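You operate a simulated robot arm through the tools that you are given. There is no shell and no other tool.

You run a simulated robot arm. Do the job below in one go: nothing can be reset, and whatever is moved stays where it is left.

## Task
Stop the music and put the disc on the free stand.
Fine: shut the tray and switch the receiver off.

Only the result counts: the job must be done as asked and must still hold three seconds after the hand-in. Knocking over, shifting, dropping, spilling or breaking anything else fails it.

## Robot
A 7-joint arm with a two-finger parallel gripper, fixed in place. Base frame: the origin is on the floor under the middle of its stand, x ahead of it, y to its left, z up; the work surface is at about z = 0.915. Lengths are in m, angles in rad, forces in N, time in s.
It reaches about 1.247 m from its shoulder. Its first joint turns from -2.304 to 2.304 rad. Payload 3.91 kg.
The TCP is the grasp point between the finger pads, 0.03 m short of the fingertips. In the tool frame z runs along the fingers and y along their closing line. The gripper opens to 0.11 m. The fingers are 0.02 m wide and 0.01 m thick; the gripper's body (0.048 by 0.112 m) begins 0.055 m behind the TCP.
Orientation is told as [roll, pitch, yaw] about the base's x, y, z axes, in that order, counted from this pose: with the fingers straight down and closing along the base's y, the tool's x points along the base's -x, its y along +y and its z along -z.

## Interface
- The arm moves only by the tool send_rows. Its argument "targets" is a list of rows, each an object of numbers (a shift or turn left out is 0, a gripper value left out holds the last): "tx", "ty", "tz": the shift along the tool's x, y, z in m; "ax", "ay", "az": the turn, a rotation vector about the tool's x, y, z in rad; "gripper": the finger opening in m, from 0 to 0.11. In form: [{"tx": .., "ty": .., "tz": .., "ax": .., "ay": .., "az": .., "gripper": ..}, ...]. A call has 1 to 20 rows; each row shifts and turns the commanded pose from where the row before left it, along the tool's axes as they then stand. Rows are played at 5 a second. More than 0.05 m and 0.15 rad between two rows, or a gripper value outside its range, and nothing of the call is played. Where a pose cannot be reached the arm comes as near as it can. A force on the tool above 40 N (or 10 N above the force at the start of the call, whichever is more), or a blocked arm, ends the call early, and 0.2 s more pass. Each finger travels about 0.108 m/s and halts on what it meets, pressing with about 36 N; the grip force reading is that of the motor and also rises with nothing between the fingers. The clock runs only during rows and for 0.2 s after the last one: add rows that do not move to give the fingers time. It gives the time, the measured TCP pose, the force on the tool (base axes), the opening and the grip force at its end, in the units of the frame above (readings bear some noise), with the torque about the TCP (base axes, N m) and any sound that the robot's microphone picked up.
- Cameras (640 x 400 px; columns grow to the right, rows downward): "scene" is fixed at [0.0508, -0.6506, 1.5956]; the picture's right is [0.59, -0.81, 0.00], its down [-0.38, -0.28, -0.88] and it looks along [0.71, 0.52, -0.47] (base axes); focal length 332 px, centre (320, 200). "wrist" rides on the gripper at [0.072, 0.017, -0.103] in the tool frame; the picture's right is [-0.23, 0.97, 0.00], its down [-0.76, -0.18, -0.62] and it looks along [-0.61, -0.14, 0.78] (tool axes); focal length 222 px, centre (320, 200). There is no depth. A picture from a camera that has moved, and an enlarged one, comes with that camera's place and axes in the base frame and with its lens.
- camera(camera): a new picture of that camera. No time passes.
- close_up(camera, box): a new picture of the part [left, top, right, bottom] of that camera's present view, enlarged. No time passes.
- close_job(): hands the job in; it is judged then, once.

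Nothing tells you positions but the pictures and the camera data. Unless the task says otherwise, let go and move clear before handing in.

The tools are called after "Emit:" by a JSON object that holds its "api" and its "payload". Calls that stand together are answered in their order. send_rows: Moves the arm, as the interface text tells. Its arguments: {"type":"object","properties":{"targets":{"type":"array"}},"required":["targets"]} The other tools are called the same way: camera (camera) takes a picture; close_up (camera, box) takes an enlarged picture of a part of a camera's view; close_job () hands the job in.

At the start:

```text
t: 0.0
tcp_pos: [0.7412, -0.0066, 1.2482]
tool_rot: [0.001, 0.0, 0.001]
force: [-0.7, 0.1, 0.1]
torque: [-0.01, 0.01, 0.02]
opening: 0.1102
grip_force: 0.1
```

scene: 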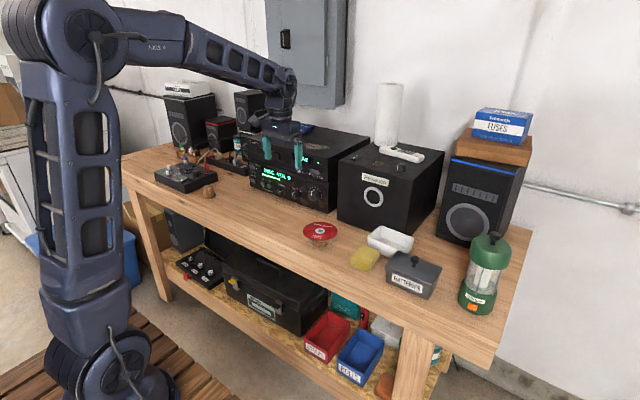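
wrist: 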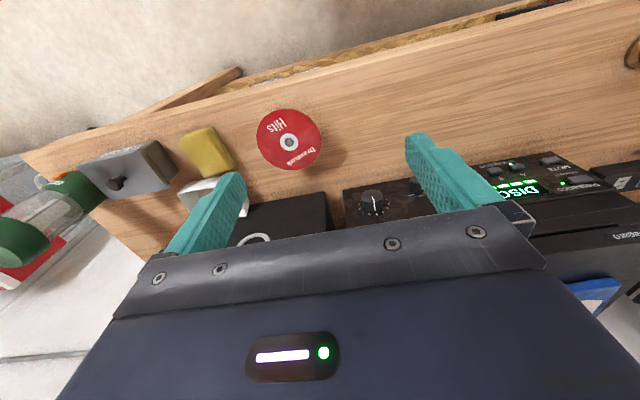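

I see a bench with a receiver stack (display reading "DISC ..."), a black box with a knob, speakers, and a red disc already lying on a small stand. I'll take close-ups to learn the details before moving.

Emit:
{"api": "close_up", "payload": {"camera": "scene", "box": [230, 110, 380, 220]}}

Emit:
{"api": "close_up", "payload": {"camera": "scene", "box": [140, 80, 270, 210]}}

Emit:
{"api": "close_up", "payload": {"camera": "scene", "box": [280, 190, 440, 300]}}

Emit:
{"api": "close_up", "payload": {"camera": "wrist", "box": [330, 100, 640, 300]}}

```text
3.64 times, centred on (305, 165) of scene
camera zoom: at [0.0508, -0.6506, 1.5956], right [0.59, -0.81, 0.0], down [-0.38, -0.28, -0.88], along [0.71, 0.52, -0.47], focal length 1208 px, centre (374, 327)
```

zoom: 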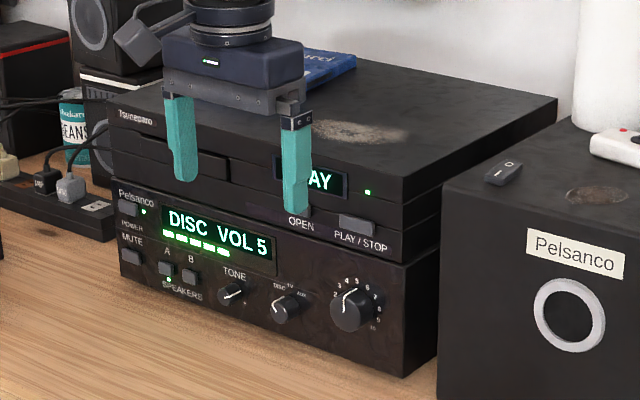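

```text
3.08 times, centred on (205, 145) of scene
camera zoom: at [0.0508, -0.6506, 1.5956], right [0.59, -0.81, 0.0], down [-0.38, -0.28, -0.88], along [0.71, 0.52, -0.47], focal length 1022 px, centre (674, 369)
```

zoom: 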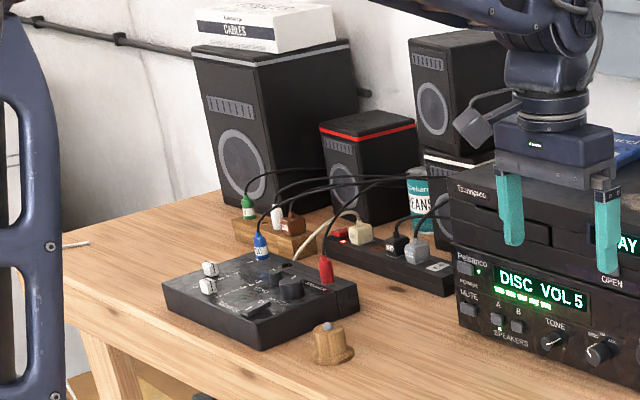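

```text
3.64 times, centred on (360, 245) of scene
camera zoom: at [0.0508, -0.6506, 1.5956], right [0.59, -0.81, 0.0], down [-0.38, -0.28, -0.88], along [0.71, 0.52, -0.47], focal length 1208 px, centre (174, 36)
```

zoom: 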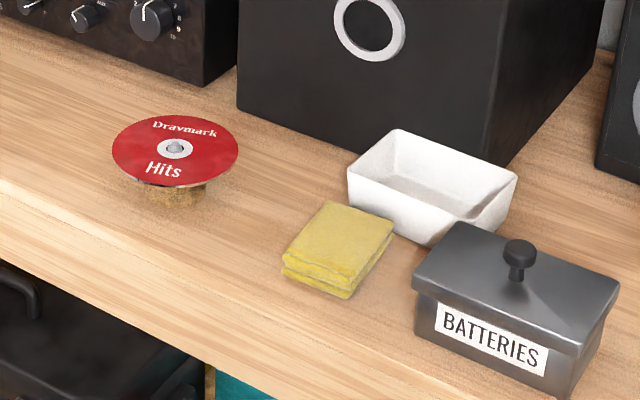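

```text
2.00 times, centred on (485, 200) of wrist
camera zoom: at [0.6695, 0.0109, 1.3519], right [0.23, 0.97, 0.0], down [0.76, -0.18, 0.62], along [0.61, -0.14, -0.78], focal length 444 px, centre (-10, 200)
```

zoom: 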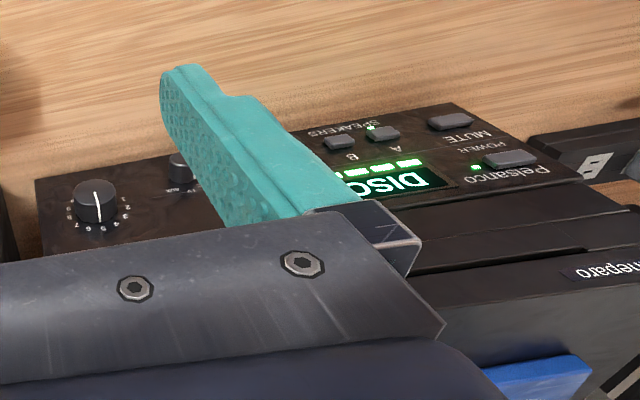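

The music plays in the upper player (its display says PLAY). PLAY/STOP is near y≈0.07 and OPEN near y≈0.15, both at z≈1.085. The red disc already occupies one stand, so the free stand is the peg by the mixer, at about (0.83, 0.52). I'll back off, tilt the fingers forward and close them, so the wrist camera faces the panels.

Emit:
{"api": "send_rows", "payload": {"targets": [{"tx": 0.03, "ay": -0.13, "gripper": 0.0}, {"ay": -0.13}, {"ay": -0.13}, {"ay": -0.13}, {"ay": -0.13}, {"ay": -0.135}, {}]}}

Emit:
{"api": "camera", "payload": {"camera": "wrist"}}

Emit:
{"api": "camera", "payload": {"camera": "scene"}}

```text
t: 1.6
tcp_pos: [0.7124, -0.0068, 1.2483]
tool_rot: [-0.001, -0.786, 0.001]
force: [0.3, -0.7, 0.4]
torque: [-0.01, 0.01, 0.02]
opening: 0.0
grip_force: 35.7
```

```text
taken
camera wrist: at [0.588, 0.0111, 1.2704], right [0.16, 0.97, 0.16], down [0.1, -0.18, 0.98], along [0.98, -0.14, -0.12], focal length 222 px, centre (320, 200)
```

wrist: 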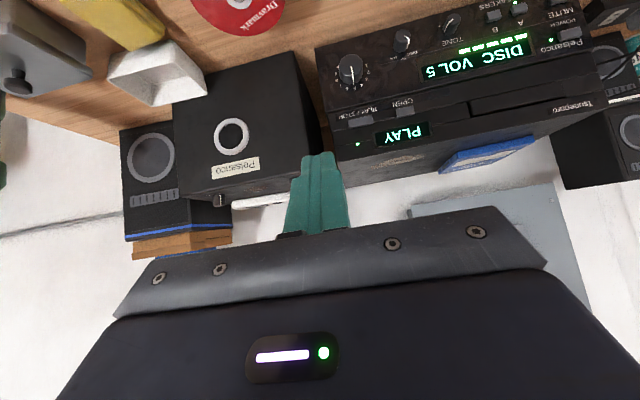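

```text
taken
```

scene: 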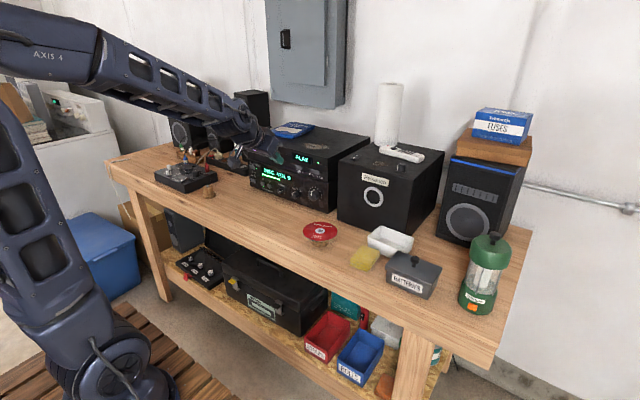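

Emit:
{"api": "close_up", "payload": {"camera": "scene", "box": [235, 110, 375, 220]}}

Emit:
{"api": "close_up", "payload": {"camera": "wrist", "box": [300, 0, 640, 200]}}

Emit:
{"api": "close_up", "payload": {"camera": "scene", "box": [140, 140, 250, 210]}}

```text
3.64 times, centred on (305, 165) of scene
camera zoom: at [0.0508, -0.6506, 1.5956], right [0.59, -0.81, 0.0], down [-0.38, -0.28, -0.88], along [0.71, 0.52, -0.47], focal length 1208 px, centre (374, 327)
```

zoom: 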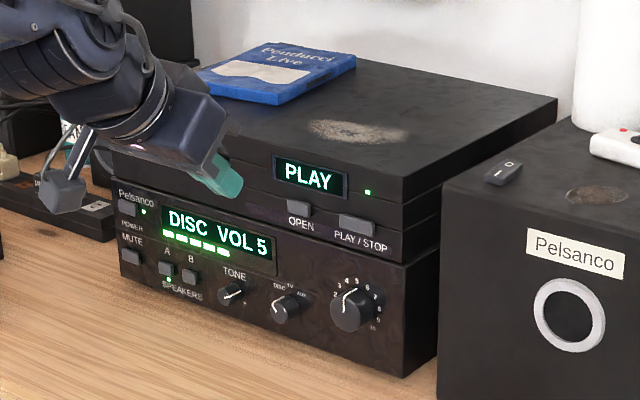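

```text
1.88 times, centred on (470, 100) of wrist
camera zoom: at [0.588, 0.0111, 1.2704], right [0.16, 0.97, 0.16], down [0.1, -0.18, 0.98], along [0.98, -0.14, -0.12], focal length 418 px, centre (38, 388)
```

zoom: 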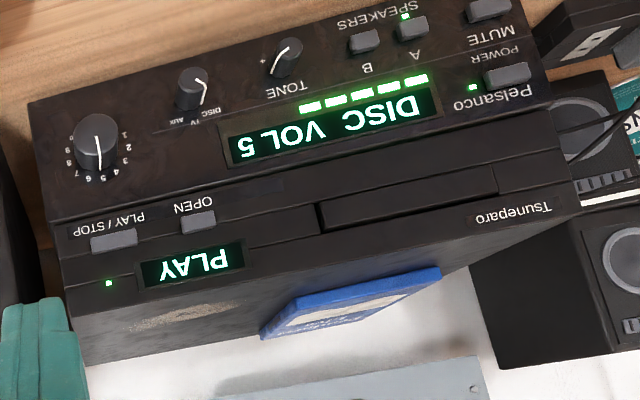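

```text
5.71 times, centred on (195, 175) of scene
camera zoom: at [0.0508, -0.6506, 1.5956], right [0.59, -0.81, 0.0], down [-0.38, -0.28, -0.88], along [0.71, 0.52, -0.47], focal length 1899 px, centre (1034, 343)
```

zoom: 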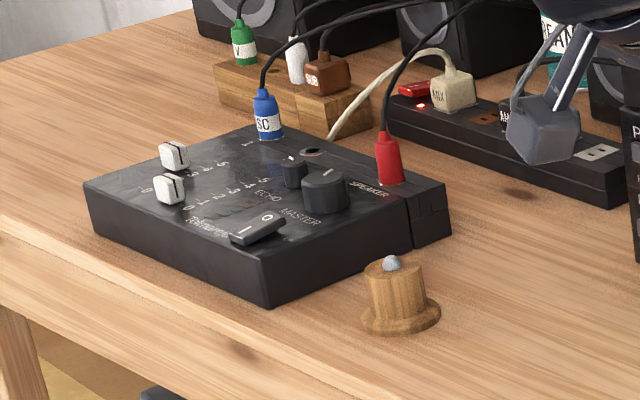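

I can see the panel clearly now. PLAY/STOP is at about y≈0.052, z≈1.088, on a face at x≈0.99. I'll bring the closed fingertips in front of it and check again before pressing.

Emit:
{"api": "send_rows", "payload": {"targets": [{"tx": -0.00343, "ty": 0.0098, "tz": 0.03605}, {"tx": -0.00343, "ty": 0.0098, "tz": 0.03605}, {"tx": -0.00343, "ty": 0.0098, "tz": 0.03605}, {"tx": -0.00343, "ty": 0.0098, "tz": 0.03605}, {"tx": -0.00343, "ty": 0.0098, "tz": 0.03605}, {"tx": -0.00343, "ty": 0.0098, "tz": 0.03605}, {}]}}

Emit:
{"api": "camera", "payload": {"camera": "wrist"}}

Emit:
{"api": "close_up", "payload": {"camera": "scene", "box": [235, 110, 375, 220]}}

```text
t: 3.2
tcp_pos: [0.8787, 0.0529, 1.1099]
tool_rot: [0.0, -0.786, 0.0]
force: [0.2, -0.2, 0.1]
torque: [0.0, 0.03, 0.0]
opening: 0.0001
grip_force: 36.2
```

```text
taken
camera wrist: at [0.7545, 0.0697, 1.1323], right [0.16, 0.97, 0.16], down [0.1, -0.18, 0.98], along [0.98, -0.14, -0.12], focal length 222 px, centre (320, 200)
```

wrist: 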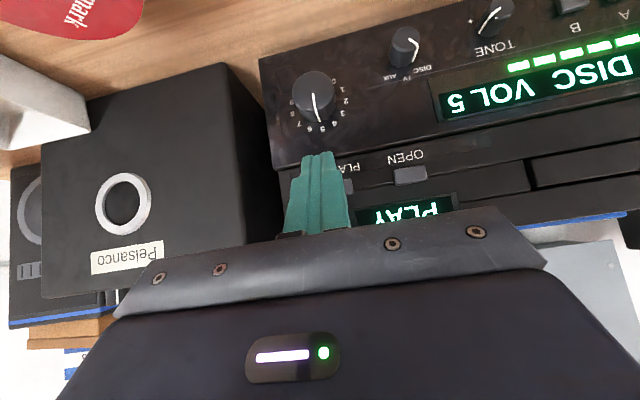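

```text
3.64 times, centred on (305, 165) of scene
camera zoom: at [0.0508, -0.6506, 1.5956], right [0.59, -0.81, 0.0], down [-0.38, -0.28, -0.88], along [0.71, 0.52, -0.47], focal length 1208 px, centre (374, 327)
```

zoom: 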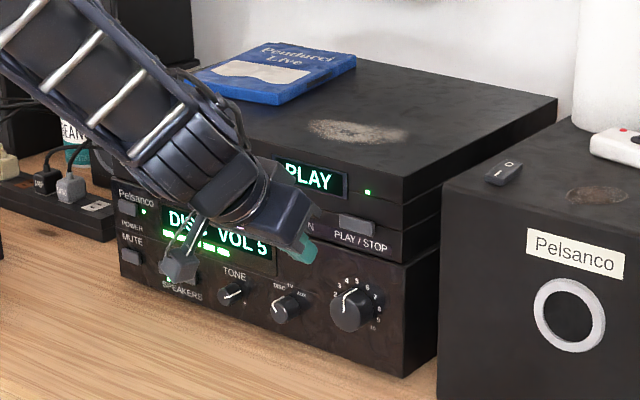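

From two wrist views I place PLAY/STOP at about (0.977, 0.049, 1.098) and OPEN at about (0.977, 0.127, 1.098). The fingertips are lined up with PLAY/STOP, so I'll advance in small steps until it responds.

Emit:
{"api": "send_rows", "payload": {"targets": [{"tx": -0.0184, "ty": -0.003, "tz": 0.017}, {"tx": -0.0184, "tz": 0.017}, {"tx": -0.00283, "tz": 0.00283}, {"tx": -0.00283, "tz": 0.00283}, {"tx": -0.00212, "tz": 0.00212}, {"tx": -0.00212, "tz": 0.00212}, {"tx": -0.00212, "tz": 0.00212}]}}

Emit:
{"api": "camera", "payload": {"camera": "wrist"}}

Emit:
{"api": "close_up", "payload": {"camera": "scene", "box": [235, 110, 375, 220]}}

```text
t: 4.8
tcp_pos: [0.946, 0.0502, 1.1123]
tool_rot: [0.0, -0.785, 0.0]
force: [0.2, -0.7, 0.0]
torque: [-0.03, 0.02, 0.0]
opening: 0.0
grip_force: 35.8
```

```text
taken
camera wrist: at [0.8218, 0.0671, 1.134], right [0.16, 0.97, 0.16], down [0.1, -0.18, 0.98], along [0.98, -0.14, -0.12], focal length 222 px, centre (320, 200)
```

wrist: 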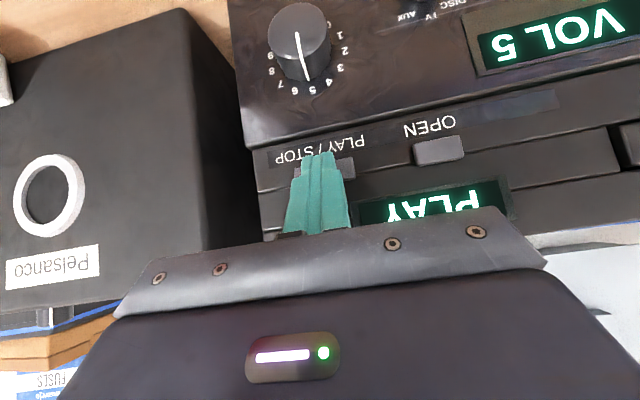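

```text
3.64 times, centred on (305, 165) of scene
camera zoom: at [0.0508, -0.6506, 1.5956], right [0.59, -0.81, 0.0], down [-0.38, -0.28, -0.88], along [0.71, 0.52, -0.47], focal length 1208 px, centre (374, 327)
```

zoom: 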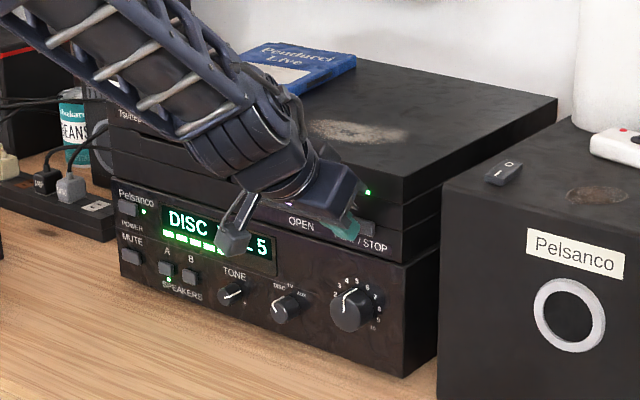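

The tips sit squarely on PLAY/STOP but haven't touched yet. I'll keep advancing in small steps.

Emit:
{"api": "send_rows", "payload": {"targets": [{"tx": -0.00212, "tz": 0.00212}, {"tx": -0.00212, "tz": 0.00212}, {"tx": -0.00212, "tz": 0.00212}, {"tx": -0.00212, "tz": 0.00212}]}}

Emit:
{"api": "camera", "payload": {"camera": "wrist"}}

```text
t: 5.8
tcp_pos: [0.954, 0.0502, 1.1129]
tool_rot: [0.0, -0.78, 0.001]
force: [-20.5, -2.4, 9.0]
torque: [-0.06, 0.07, -0.1]
opening: 0.0
grip_force: 36.2
heard: click
stopped in row 4: the force on the tool passed its limit at 48 N (the readings are from after the stop); the commanded pose is now the measured one
```

```text
taken
camera wrist: at [0.8298, 0.0672, 1.1343], right [0.16, 0.97, 0.16], down [0.1, -0.18, 0.98], along [0.98, -0.14, -0.13], focal length 222 px, centre (320, 200)
```

wrist: 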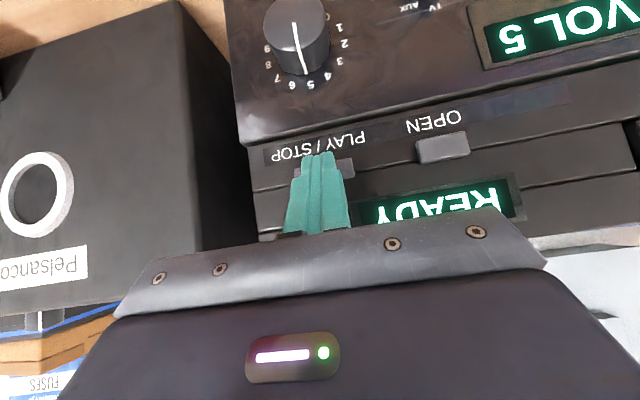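

That gave a click and the display now reads READY, so the music has stopped. Next I'll back off, shift left to OPEN at y≈0.129 and press it, staying clear of the tray area (y≈0.23–0.37).

Emit:
{"api": "send_rows", "payload": {"targets": [{"tx": 0.0213, "tz": -0.0211}, {"ty": 0.0395}, {"ty": 0.0395}, {}]}}

Emit:
{"api": "camera", "payload": {"camera": "wrist"}}

```text
t: 6.8
tcp_pos: [0.9257, 0.1277, 1.1113]
tool_rot: [0.0, -0.781, 0.002]
force: [0.5, 0.2, -0.1]
torque: [-0.01, -0.01, 0.03]
opening: 0.0001
grip_force: 36.2
```

```text
taken
camera wrist: at [0.8014, 0.1454, 1.1339], right [0.16, 0.97, 0.16], down [0.1, -0.18, 0.98], along [0.98, -0.14, -0.13], focal length 222 px, centre (320, 200)
```

wrist: 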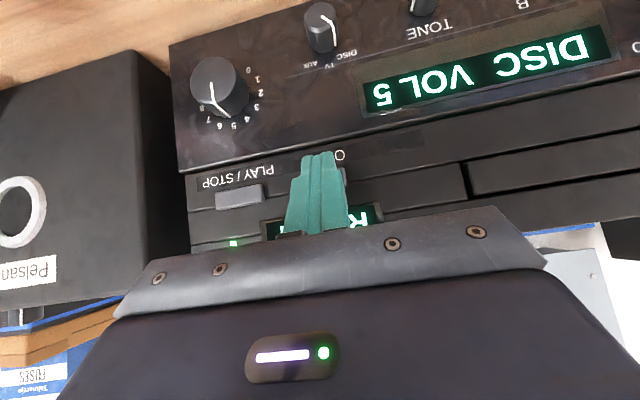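

The fingers are in front of OPEN, so I'll press it in small steps.

Emit:
{"api": "send_rows", "payload": {"targets": [{"tx": -0.0107, "tz": 0.0105}, {"tx": -0.0057, "tz": 0.0056}, {"tx": -0.00212, "tz": 0.00212}, {"tx": -0.00212, "tz": 0.00212}, {"tx": -0.00142, "tz": 0.00142}]}}

Emit:
{"api": "camera", "payload": {"camera": "wrist"}}

```text
t: 8.0
tcp_pos: [0.9544, 0.1304, 1.111]
tool_rot: [-0.002, -0.778, 0.0]
force: [-39.2, -2.2, 2.9]
torque: [0.17, 0.47, -0.1]
opening: 0.0001
grip_force: 36.2
heard: click
```

```text
taken
camera wrist: at [0.8299, 0.1464, 1.1337], right [0.16, 0.97, 0.16], down [0.1, -0.18, 0.98], along [0.98, -0.14, -0.13], focal length 222 px, centre (320, 200)
```

wrist: 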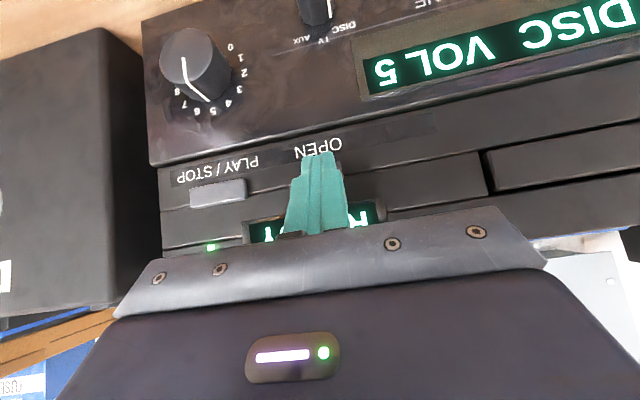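

OPEN clicked too. I'll retreat from the panel and see whether the tray comes out.

Emit:
{"api": "send_rows", "payload": {"targets": [{"tx": 0.0213, "tz": -0.0211}, {"tx": 0.0284, "tz": -0.0281}, {"tx": 0.0284, "tz": -0.0281}, {"tx": 0.0284, "tz": -0.0281}, {"tx": 0.0284, "tz": -0.0281}, {}]}}

Emit:
{"api": "camera", "payload": {"camera": "wrist"}}

Emit:
{"api": "camera", "payload": {"camera": "scene"}}

```text
t: 9.4
tcp_pos: [0.7664, 0.1294, 1.1109]
tool_rot: [-0.001, -0.782, -0.003]
force: [0.2, 0.0, -0.3]
torque: [0.02, -0.01, -0.02]
opening: 0.0
grip_force: 36.1
```

```text
taken
camera wrist: at [0.6425, 0.1466, 1.1335], right [0.16, 0.97, 0.16], down [0.1, -0.18, 0.98], along [0.98, -0.14, -0.13], focal length 222 px, centre (320, 200)
```

wrist: 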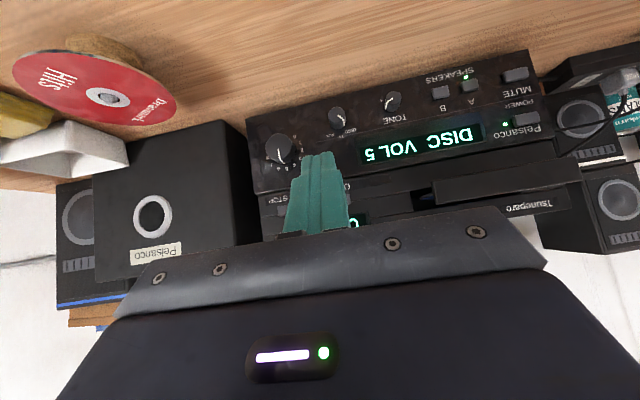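

```text
taken
```

scene: 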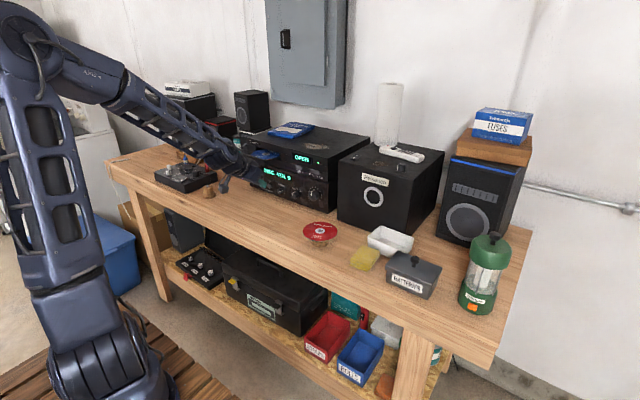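

The tray is sliding out (the display reads OPEN), but the arm hides it. I'll rise and level the tool, so I can look down on the tray from the side.

Emit:
{"api": "send_rows", "payload": {"targets": [{"tx": -0.0217, "tz": -0.0348}, {"tx": -0.0217, "tz": -0.0348}, {"tx": -0.0217, "tz": -0.0348}, {"tx": -0.0217, "tz": -0.0348}, {"tx": -0.0217, "tz": -0.0348}, {"ay": 0.13}, {"ay": 0.13}, {"ay": 0.13}, {"ay": 0.13}, {"ay": 0.13}, {"ay": 0.13}, {}]}}

Emit:
{"api": "camera", "payload": {"camera": "wrist"}}

Emit:
{"api": "camera", "payload": {"camera": "scene"}}

```text
t: 12.0
tcp_pos: [0.7212, 0.1287, 1.3102]
tool_rot: [0.0, 0.0, 0.0]
force: [-0.9, 0.1, 0.1]
torque: [0.0, -0.01, -0.01]
opening: 0.0
grip_force: 35.5
```

```text
taken
camera wrist: at [0.6488, 0.1464, 1.4146], right [0.23, 0.97, 0.0], down [0.76, -0.18, 0.62], along [0.61, -0.14, -0.78], focal length 222 px, centre (320, 200)
```

wrist: 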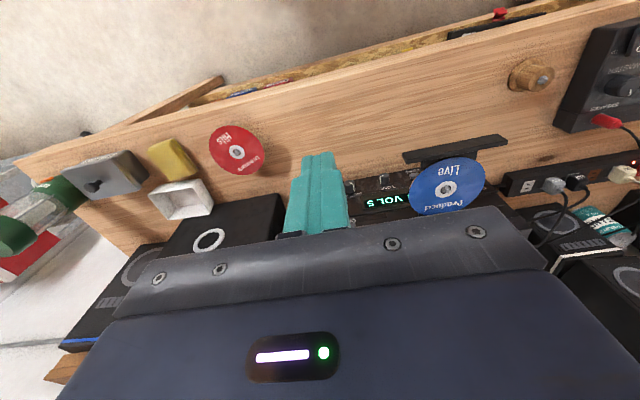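

```text
taken
```

scene: 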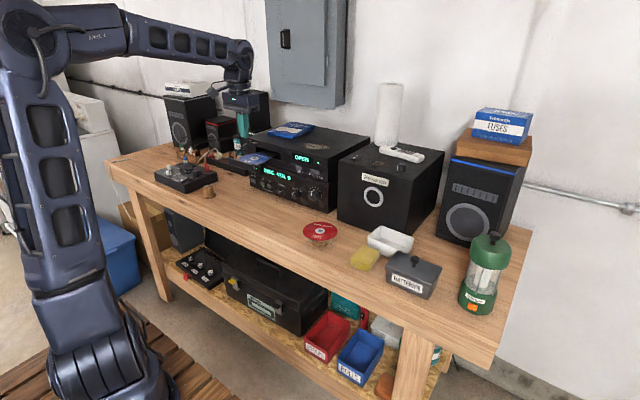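

Emit:
{"api": "close_up", "payload": {"camera": "wrist", "box": [370, 110, 530, 230]}}

Emit:
{"api": "close_up", "payload": {"camera": "scene", "box": [215, 125, 315, 190]}}

Emit:
{"api": "close_up", "payload": {"camera": "wrist", "box": [190, 110, 290, 190]}}

```text
3.33 times, centred on (450, 170) of wrist
camera zoom: at [0.6488, 0.1464, 1.4146], right [0.23, 0.97, 0.0], down [0.76, -0.18, 0.62], along [0.61, -0.14, -0.78], focal length 740 px, centre (-113, 300)
```

zoom: 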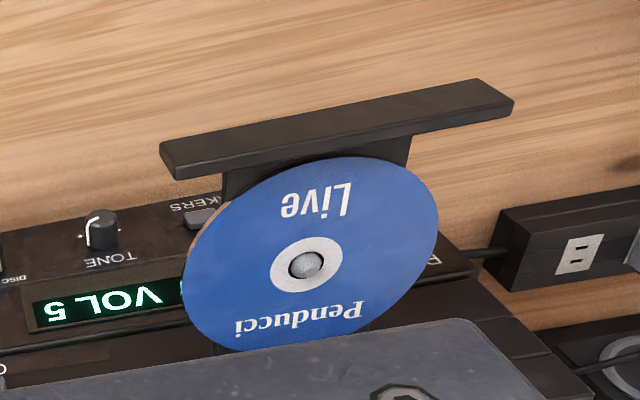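

```text
6.15 times, centred on (265, 158) of scene
camera zoom: at [0.0508, -0.6506, 1.5956], right [0.59, -0.81, 0.0], down [-0.38, -0.28, -0.88], along [0.71, 0.52, -0.47], focal length 2045 px, centre (658, 462)
```

zoom: 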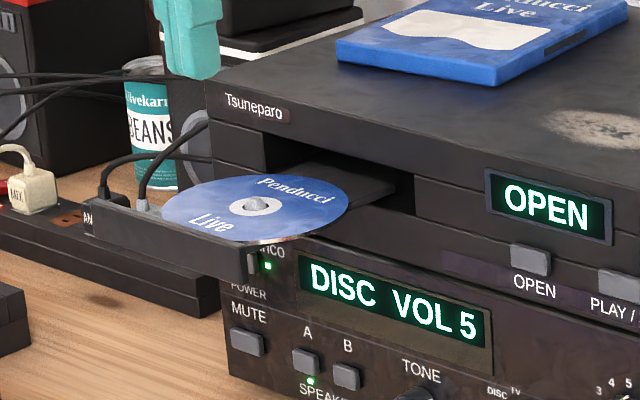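

```text
5.00 times, centred on (240, 150) of wrist
camera zoom: at [0.6488, 0.1464, 1.4146], right [0.23, 0.97, 0.0], down [0.76, -0.18, 0.62], along [0.61, -0.14, -0.78], focal length 1111 px, centre (720, 450)
```

zoom: 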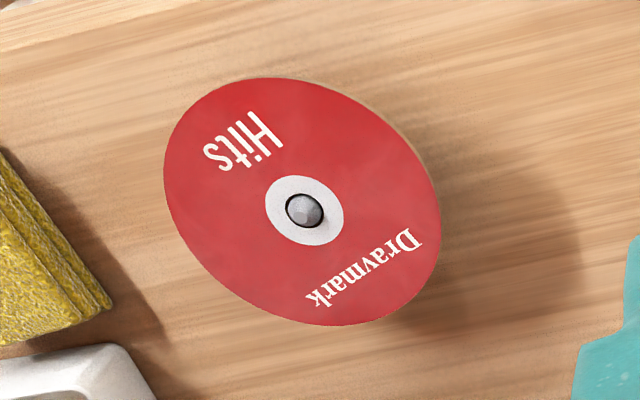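

The tray is fully out. A blue "Live" disc sits on a small hub over a narrow tongue, centred near (0.908, 0.300, 1.118), and its rim overhangs the tongue on both sides by about 2 cm. At 12 cm it's too wide to span, so I'll pinch the overhanging right rim with one finger above and one below. I'll roll the hand here in free space first, to check the arm can reach that pose.

Emit:
{"api": "send_rows", "payload": {"targets": [{"ax": -0.1309, "ty": -0.03, "gripper": 0.05}, {"ax": -0.1309}, {"ax": -0.1309}, {"ax": -0.1309}, {"ax": -0.1309}, {"ax": -0.1309}, {}]}}

Emit:
{"api": "camera", "payload": {"camera": "scene"}}

```text
t: 13.6
tcp_pos: [0.7211, 0.0989, 1.3107]
tool_rot: [0.786, -0.001, -0.001]
force: [0.5, -0.7, 0.7]
torque: [0.0, -0.02, 0.03]
opening: 0.0498
grip_force: 0.0
```

```text
taken
```

scene: 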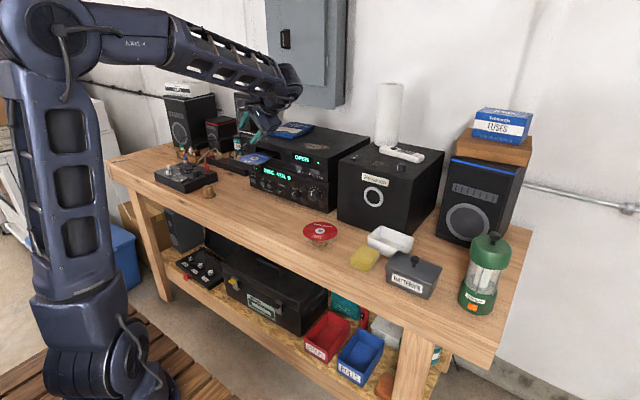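

The roll works well so far. I'll finish it to horizontal, with the closing line vertical, and add about 15° of yaw so the hand slants away from the player's face.

Emit:
{"api": "send_rows", "payload": {"targets": [{"ax": -0.1309}, {"ax": -0.1309}, {"ax": -0.1309}, {"ax": -0.1309}, {"ax": -0.1309}, {"ax": -0.1305}, {"ay": -0.13}, {"ay": -0.13}, {}]}}

Emit:
{"api": "camera", "payload": {"camera": "scene"}}

Emit:
{"api": "camera", "payload": {"camera": "wrist"}}

```text
t: 15.6
tcp_pos: [0.7219, 0.0985, 1.311]
tool_rot: [1.571, -0.001, -0.262]
force: [-0.4, -0.2, 0.1]
torque: [0.0, 0.0, 0.01]
opening: 0.05
grip_force: 0.0
```

```text
taken
```

scene: 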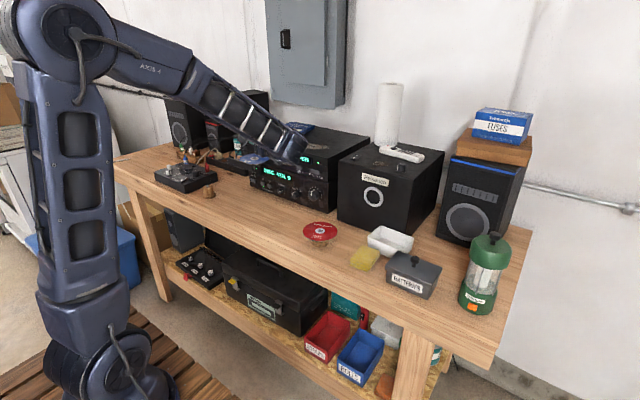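

```text
taken
camera wrist: at [0.6246, 0.0183, 1.328], right [0.22, -0.06, 0.97], down [0.57, -0.8, -0.18], along [0.79, 0.6, -0.14], focal length 222 px, centre (320, 200)
```

wrist: 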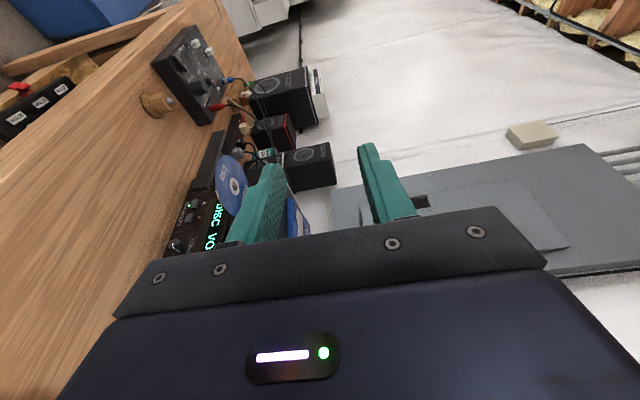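

The orientation is as planned. Now I'll move to a pre-grasp point about 8 cm outside the disc's right rim, level with the disc, and look again.

Emit:
{"api": "send_rows", "payload": {"targets": [{"tx": -0.0212, "ty": -0.0322, "tz": 0.0142}, {"tx": -0.0212, "ty": -0.0322, "tz": 0.0142}, {"tx": -0.0212, "ty": -0.0322, "tz": 0.0142}, {"tx": -0.0212, "ty": -0.0322, "tz": 0.0142}, {"tx": -0.0212, "ty": -0.0322, "tz": 0.0142}, {"tx": -0.0212, "ty": -0.0322, "tz": 0.0142}, {}]}}

Emit:
{"api": "camera", "payload": {"camera": "scene"}}

Emit:
{"api": "camera", "payload": {"camera": "wrist"}}

```text
t: 17.2
tcp_pos: [0.8646, 0.1476, 1.1172]
tool_rot: [1.569, -0.001, -0.26]
force: [0.9, 1.3, 0.3]
torque: [-0.01, -0.01, -0.01]
opening: 0.0499
grip_force: 0.1
```

```text
taken
```

scene: 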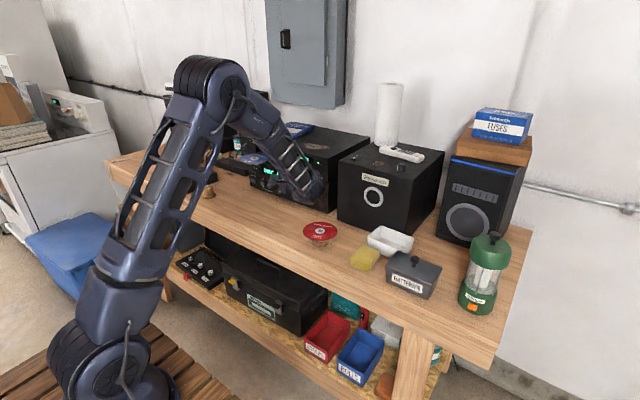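

```text
taken
camera wrist: at [0.7683, 0.0671, 1.1346], right [0.22, -0.06, 0.97], down [0.58, -0.8, -0.18], along [0.79, 0.6, -0.14], focal length 222 px, centre (320, 200)
```

wrist: 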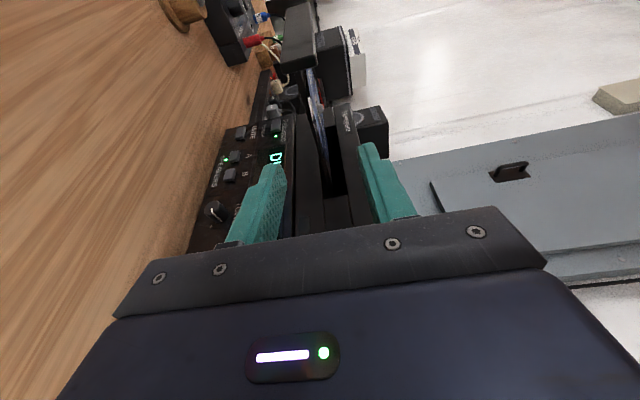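

Emit:
{"api": "close_up", "payload": {"camera": "wrist", "box": [220, 40, 420, 240]}}

Emit:
{"api": "close_up", "payload": {"camera": "scene", "box": [220, 110, 350, 220]}}

```text
2.00 times, centred on (320, 140) of wrist
camera zoom: at [0.7683, 0.0671, 1.1346], right [0.22, -0.06, 0.97], down [0.58, -0.8, -0.18], along [0.79, 0.6, -0.14], focal length 444 px, centre (320, 320)
```

zoom: 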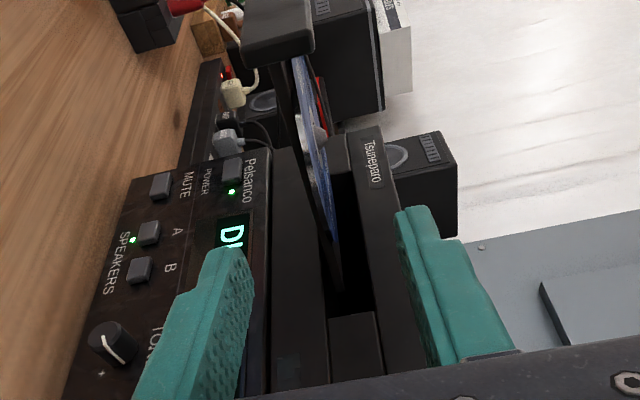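

```text
3.64 times, centred on (285, 165) of scene
camera zoom: at [0.0508, -0.6506, 1.5956], right [0.59, -0.81, 0.0], down [-0.38, -0.28, -0.88], along [0.71, 0.52, -0.47], focal length 1208 px, centre (447, 327)
```

zoom: 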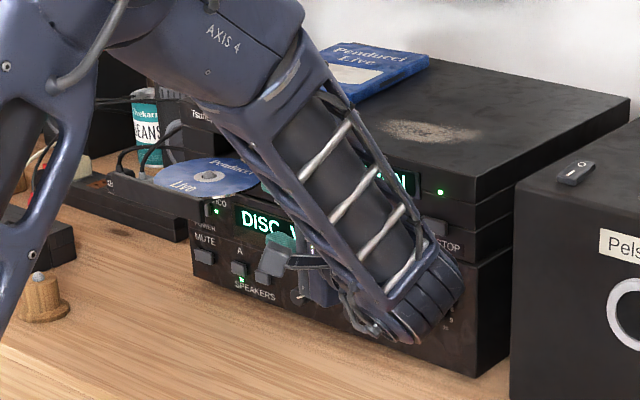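

The wrist view shows the tray edge-on, with the disc plane at about z≈1.113 and the fingers straddling it. I'll move in to just outside the rim, level with the disc, and check before inserting.

Emit:
{"api": "send_rows", "payload": {"targets": [{"tx": -0.0014, "ty": -0.0021, "tz": 0.029}, {"tx": -0.0013, "ty": -0.0021, "tz": 0.029, "gripper": 0.036}, {}]}}

Emit:
{"api": "close_up", "payload": {"camera": "wrist", "box": [220, 40, 420, 240]}}

Emit:
{"api": "close_up", "payload": {"camera": "scene", "box": [220, 110, 350, 220]}}

```text
t: 18.0
tcp_pos: [0.882, 0.2025, 1.1137]
tool_rot: [1.57, -0.002, -0.259]
force: [-0.4, 0.3, 0.6]
torque: [0.03, 0.0, -0.03]
opening: 0.0357
grip_force: 0.0
```

```text
2.00 times, centred on (320, 140) of wrist
camera zoom: at [0.786, 0.1232, 1.1311], right [0.22, -0.06, 0.97], down [0.58, -0.8, -0.18], along [0.79, 0.6, -0.14], focal length 444 px, centre (320, 320)
```

zoom: 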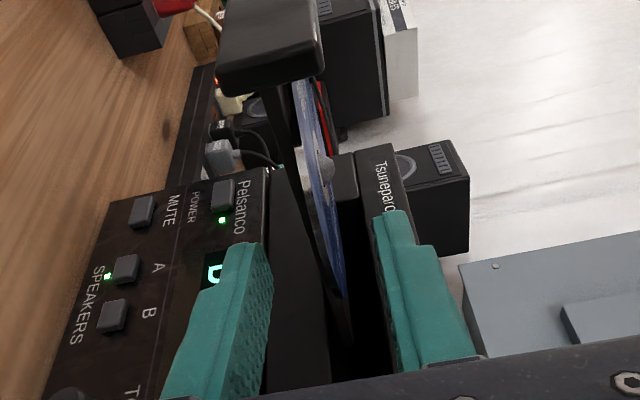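

```text
3.64 times, centred on (285, 165) of scene
camera zoom: at [0.0508, -0.6506, 1.5956], right [0.59, -0.81, 0.0], down [-0.38, -0.28, -0.88], along [0.71, 0.52, -0.47], focal length 1208 px, centre (447, 327)
```

zoom: 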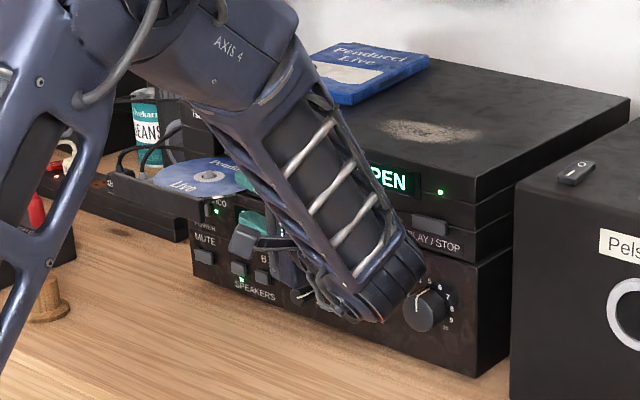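

I want a sharper look at the disc rim against the finger mid-plane before inserting.

Emit:
{"api": "close_up", "payload": {"camera": "wrist", "box": [280, 70, 360, 230]}}

Emit:
{"api": "close_up", "payload": {"camera": "wrist", "box": [295, 100, 345, 160]}}

```text
2.50 times, centred on (320, 150) of wrist
camera zoom: at [0.786, 0.1232, 1.1311], right [0.22, -0.06, 0.97], down [0.58, -0.8, -0.18], along [0.79, 0.6, -0.14], focal length 555 px, centre (320, 325)
```

zoom: 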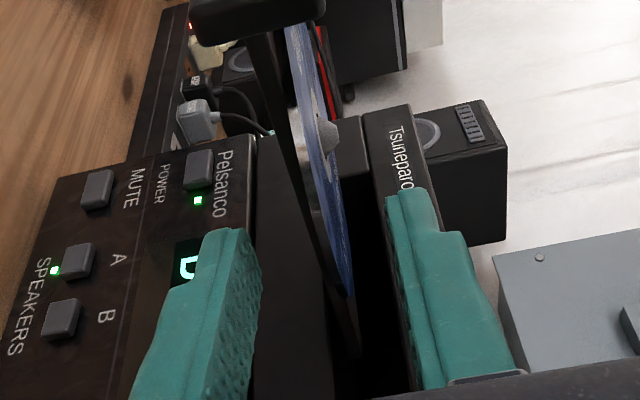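

```text
6.67 times, centred on (320, 130) of wrist
camera zoom: at [0.786, 0.1232, 1.1311], right [0.22, -0.06, 0.97], down [0.58, -0.8, -0.18], along [0.79, 0.6, -0.14], focal length 1481 px, centre (320, 667)
```

zoom: 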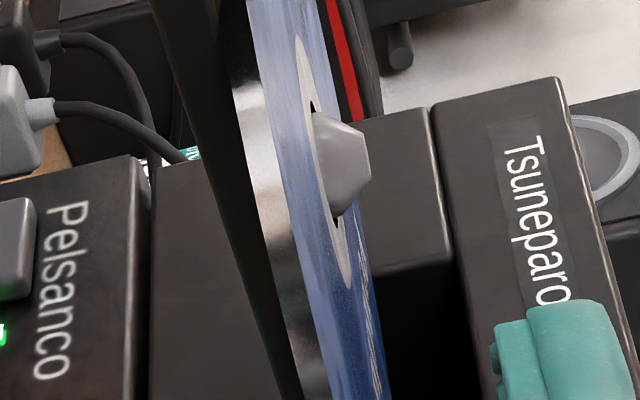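

The disc is about 3–4 mm thick, and its mid-plane is 1–2 mm below the finger centre. I'll lower by 1.5 mm, insert the fingers about 12 mm over the rim (short of the tongue), and check again.

Emit:
{"api": "send_rows", "payload": {"targets": [{"ty": -0.0015, "tz": 0.008}, {"tz": 0.008}, {"tz": 0.007}, {"gripper": 0.022}, {}]}}

Emit:
{"api": "close_up", "payload": {"camera": "wrist", "box": [260, 70, 380, 230]}}

Emit:
{"api": "close_up", "payload": {"camera": "scene", "box": [230, 130, 310, 190]}}

```text
t: 19.2
tcp_pos: [0.889, 0.2257, 1.1126]
tool_rot: [1.57, 0.0, -0.261]
force: [0.3, 0.1, -0.8]
torque: [0.0, -0.01, -0.02]
opening: 0.022
grip_force: 0.1
```

```text
2.50 times, centred on (320, 150) of wrist
camera zoom: at [0.7922, 0.1452, 1.129], right [0.22, -0.06, 0.97], down [0.58, -0.8, -0.18], along [0.79, 0.6, -0.14], focal length 555 px, centre (320, 325)
```

zoom: 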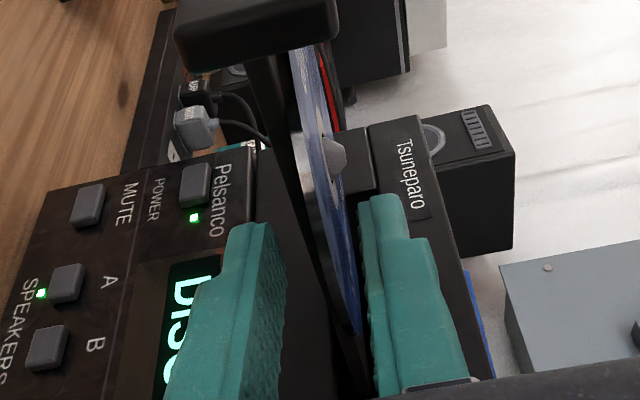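

```text
6.67 times, centred on (270, 160) of scene
camera zoom: at [0.0508, -0.6506, 1.5956], right [0.59, -0.81, 0.0], down [-0.38, -0.28, -0.88], along [0.71, 0.52, -0.47], focal length 2215 px, centre (653, 467)
```

zoom: 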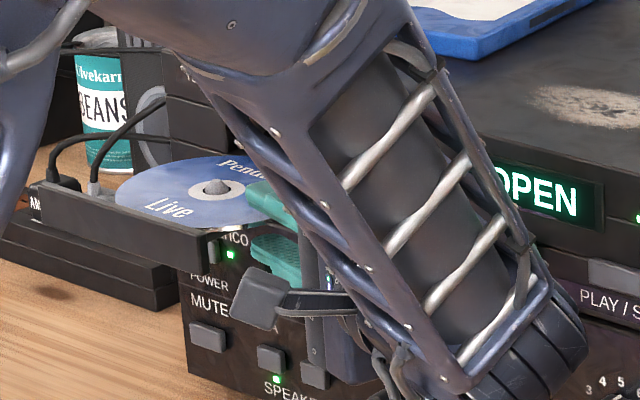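

The fingers straddle the right rim correctly. I'll zoom in to judge the vertical centring.

Emit:
{"api": "close_up", "payload": {"camera": "wrist", "box": [295, 110, 345, 170]}}

Emit:
{"api": "close_up", "payload": {"camera": "scene", "box": [250, 145, 280, 168]}}

```text
6.67 times, centred on (320, 140) of wrist
camera zoom: at [0.7922, 0.1452, 1.129], right [0.22, -0.06, 0.97], down [0.58, -0.8, -0.18], along [0.79, 0.6, -0.14], focal length 1481 px, centre (320, 600)
```

zoom: 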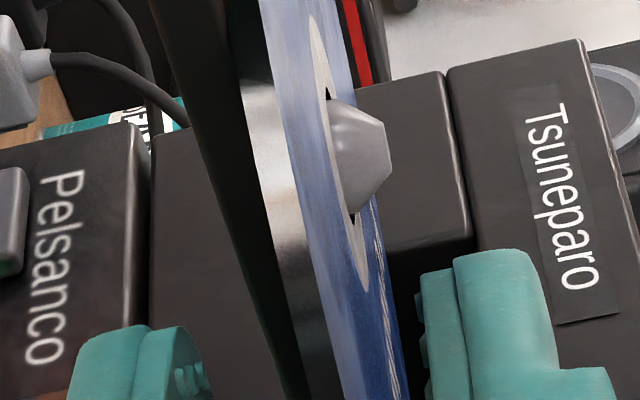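

```text
16.00 times, centred on (265, 156) of scene
camera zoom: at [0.0508, -0.6506, 1.5956], right [0.59, -0.81, 0.0], down [-0.38, -0.28, -0.88], along [0.71, 0.52, -0.47], focal length 5316 px, centre (1200, 896)
```

zoom: 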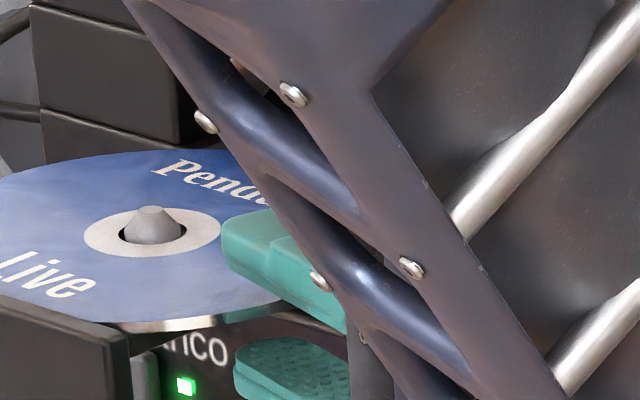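

The spindle is a cone about 8 mm high, the hole is about 15.5 mm, and the disc is about 4 mm thick. I'm centred to within about 0.5 mm. I'll raise slightly, narrow the opening to 10 mm and check again.

Emit:
{"api": "send_rows", "payload": {"targets": [{"ty": 0.0005, "gripper": 0.01}, {}]}}

Emit:
{"api": "close_up", "payload": {"camera": "wrist", "box": [295, 120, 345, 180]}}

Emit:
{"api": "close_up", "payload": {"camera": "scene", "box": [250, 145, 280, 168]}}

```text
t: 19.8
tcp_pos: [0.8894, 0.2249, 1.1128]
tool_rot: [1.569, 0.0, -0.261]
force: [0.4, -0.2, -1.1]
torque: [0.01, 0.0, -0.03]
opening: 0.0102
grip_force: 0.1
```

```text
6.67 times, centred on (320, 150) of wrist
camera zoom: at [0.7926, 0.145, 1.1295], right [0.22, -0.06, 0.97], down [0.58, -0.8, -0.18], along [0.79, 0.6, -0.14], focal length 1481 px, centre (320, 533)
```

zoom: 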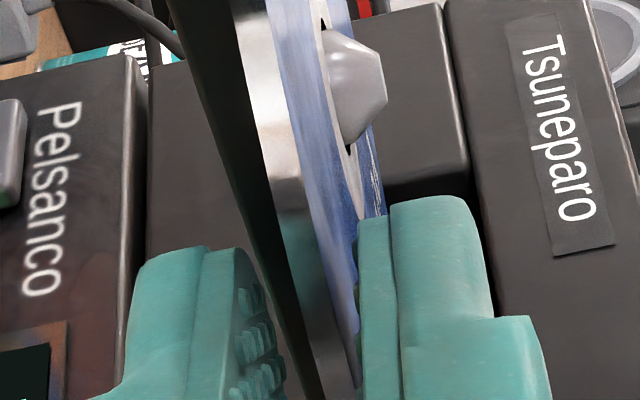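

```text
16.00 times, centred on (265, 156) of scene
camera zoom: at [0.0508, -0.6506, 1.5956], right [0.59, -0.81, 0.0], down [-0.38, -0.28, -0.88], along [0.71, 0.52, -0.47], focal length 5316 px, centre (1200, 896)
```

zoom: 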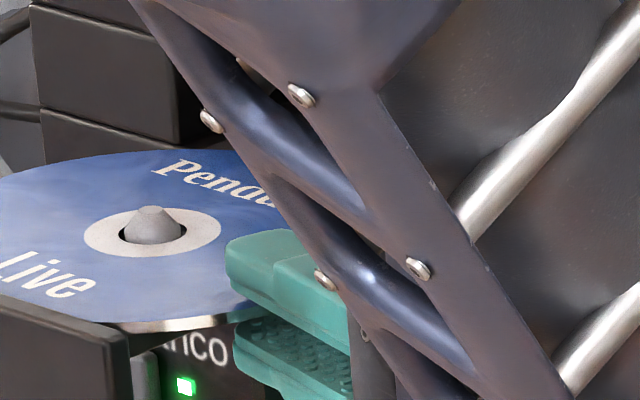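

The disc is still about half a millimetre above the finger centre, so I'll raise by that and close gently, watching the vertical force.

Emit:
{"api": "send_rows", "payload": {"targets": [{"ty": 0.0006, "gripper": 0.007}, {"gripper": 0.006}, {"gripper": 0.005}, {}]}}

Emit:
{"api": "close_up", "payload": {"camera": "wrist", "box": [295, 120, 345, 180]}}

Emit:
{"api": "close_up", "payload": {"camera": "scene", "box": [250, 145, 280, 168]}}

```text
t: 20.8
tcp_pos: [0.8891, 0.2263, 1.1136]
tool_rot: [1.569, -0.001, -0.261]
force: [-0.7, -0.6, -0.1]
torque: [-0.03, 0.01, 0.01]
opening: 0.0054
grip_force: 0.0
```

```text
6.67 times, centred on (320, 150) of wrist
camera zoom: at [0.7929, 0.1451, 1.1299], right [0.22, -0.06, 0.97], down [0.58, -0.8, -0.18], along [0.79, 0.6, -0.14], focal length 1481 px, centre (320, 533)
```

zoom: 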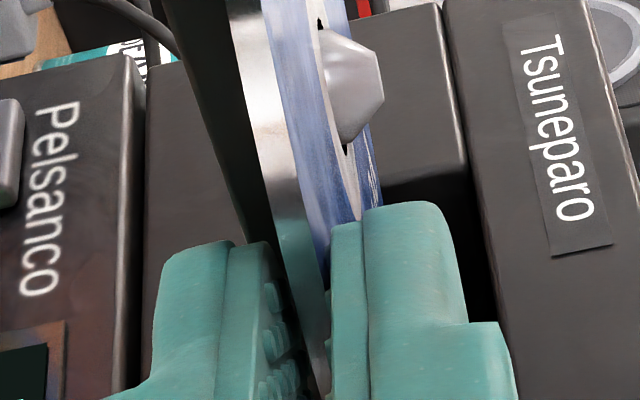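

```text
16.00 times, centred on (265, 156) of scene
camera zoom: at [0.0508, -0.6506, 1.5956], right [0.59, -0.81, 0.0], down [-0.38, -0.28, -0.88], along [0.71, 0.52, -0.47], focal length 5316 px, centre (1200, 896)
```

zoom: 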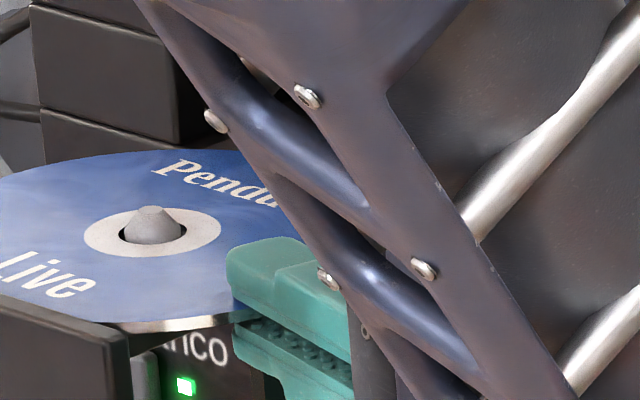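

No contact force yet at a 5.4 mm opening, and the disc looks centred between the pads. I'll close fully.

Emit:
{"api": "send_rows", "payload": {"targets": [{"gripper": 0.004}, {"gripper": 0.003}, {"gripper": 0.0015}, {"gripper": 0.0}, {}]}}

Emit:
{"api": "close_up", "payload": {"camera": "wrist", "box": [295, 120, 345, 180]}}

Emit:
{"api": "close_up", "payload": {"camera": "scene", "box": [250, 145, 280, 168]}}

```text
t: 22.0
tcp_pos: [0.8892, 0.2259, 1.1137]
tool_rot: [1.571, -0.003, -0.259]
force: [0.5, 0.1, 5.8]
torque: [0.23, 0.0, -0.04]
opening: 0.0014
grip_force: 36.2
```

```text
6.67 times, centred on (320, 150) of wrist
camera zoom: at [0.7928, 0.1451, 1.1303], right [0.22, -0.06, 0.97], down [0.58, -0.8, -0.18], along [0.79, 0.6, -0.14], focal length 1481 px, centre (320, 533)
```

zoom: 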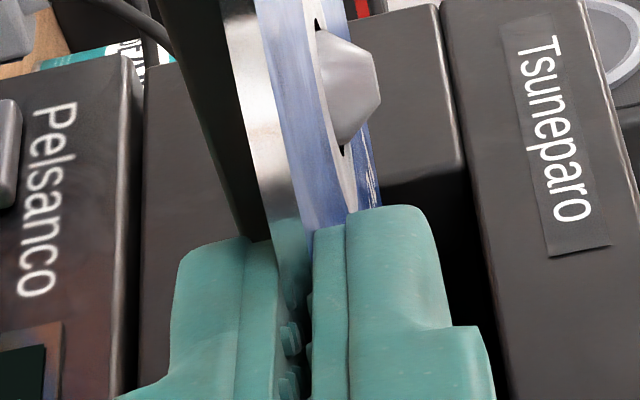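

```text
16.00 times, centred on (265, 156) of scene
camera zoom: at [0.0508, -0.6506, 1.5956], right [0.59, -0.81, 0.0], down [-0.38, -0.28, -0.88], along [0.71, 0.52, -0.47], focal length 5316 px, centre (1200, 896)
```

zoom: 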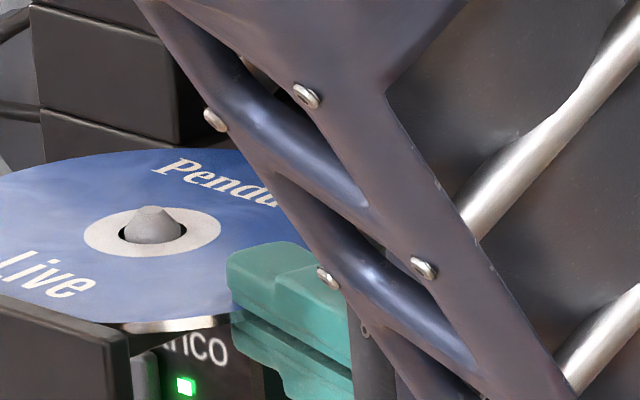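

The grip stopped at 1.4 mm with the disc between the pads. Now I'll lift straight up, slowly, until it clears the spindle.

Emit:
{"api": "send_rows", "payload": {"targets": [{"ty": 0.002}, {"ty": 0.003}, {"ty": 0.004}, {"ty": 0.006}, {"ty": 0.008}, {"ty": 0.01}, {"ty": 0.012}, {}]}}

Emit:
{"api": "camera", "payload": {"camera": "wrist"}}

Emit:
{"api": "close_up", "payload": {"camera": "scene", "box": [220, 110, 320, 190]}}

```text
t: 23.8
tcp_pos: [0.8897, 0.2266, 1.1574]
tool_rot: [1.568, 0.001, -0.261]
force: [0.5, -0.1, 0.5]
torque: [-0.01, 0.0, 0.0]
opening: 0.0014
grip_force: 36.2
```

```text
taken
camera wrist: at [0.793, 0.1454, 1.1746], right [0.22, -0.06, 0.97], down [0.58, -0.8, -0.18], along [0.79, 0.6, -0.14], focal length 222 px, centre (320, 200)
```

wrist: 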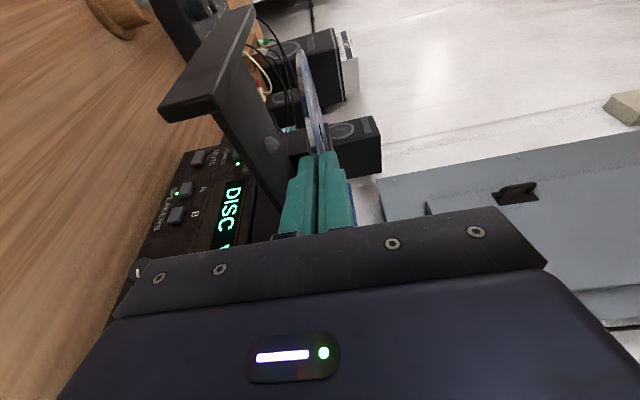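

```text
5.00 times, centred on (270, 150) of scene
camera zoom: at [0.0508, -0.6506, 1.5956], right [0.59, -0.81, 0.0], down [-0.38, -0.28, -0.88], along [0.71, 0.52, -0.47], focal length 1661 px, centre (570, 450)
```

zoom: 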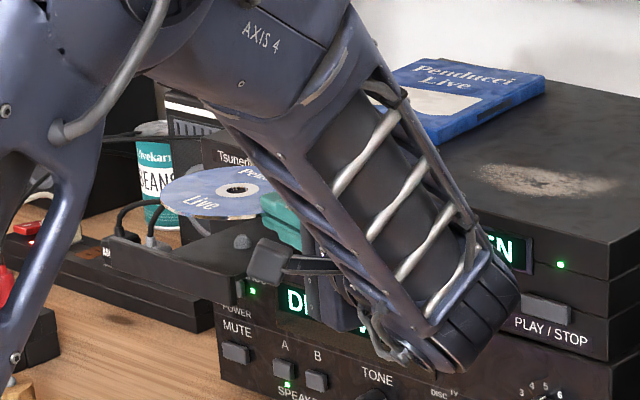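

The disc is off the spindle and held level. I'll raise it a little more, pull it back into open space, and turn the hand so the fingers point straight ahead (+x) for placing, which also keeps the stand visible to the scene camera.

Emit:
{"api": "send_rows", "payload": {"targets": [{"ty": 0.015}, {"tx": 0.029, "ty": 0.005, "tz": -0.0078}, {"tx": 0.029, "ty": 0.005, "tz": -0.0078}, {"tx": 0.029, "ty": 0.005, "tz": -0.0078}, {"tx": 0.029, "ty": 0.005, "tz": -0.0078}, {"tx": 0.029, "ty": 0.005, "tz": -0.0078}, {"tx": 0.029, "ty": 0.005, "tz": -0.0078}, {"tx": 0.029, "ty": 0.005, "tz": -0.0078}, {"tx": 0.029, "ty": 0.005, "tz": -0.0078}, {}]}}

Emit:
{"api": "camera", "payload": {"camera": "scene"}}

```text
t: 26.0
tcp_pos: [0.6493, 0.2245, 1.2126]
tool_rot: [1.57, 0.001, -0.26]
force: [0.7, -0.4, -0.4]
torque: [-0.04, 0.0, 0.01]
opening: 0.0016
grip_force: 35.9
```

```text
taken
```

scene: 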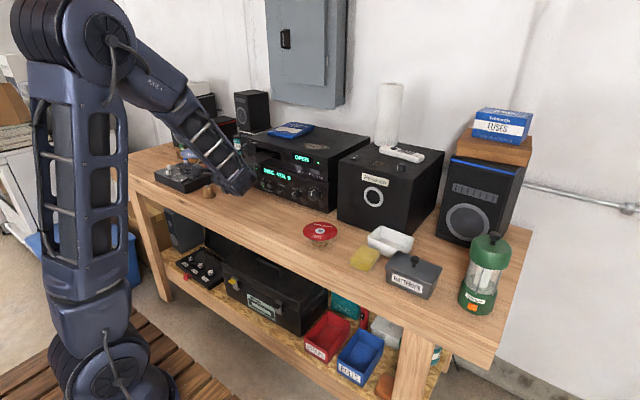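

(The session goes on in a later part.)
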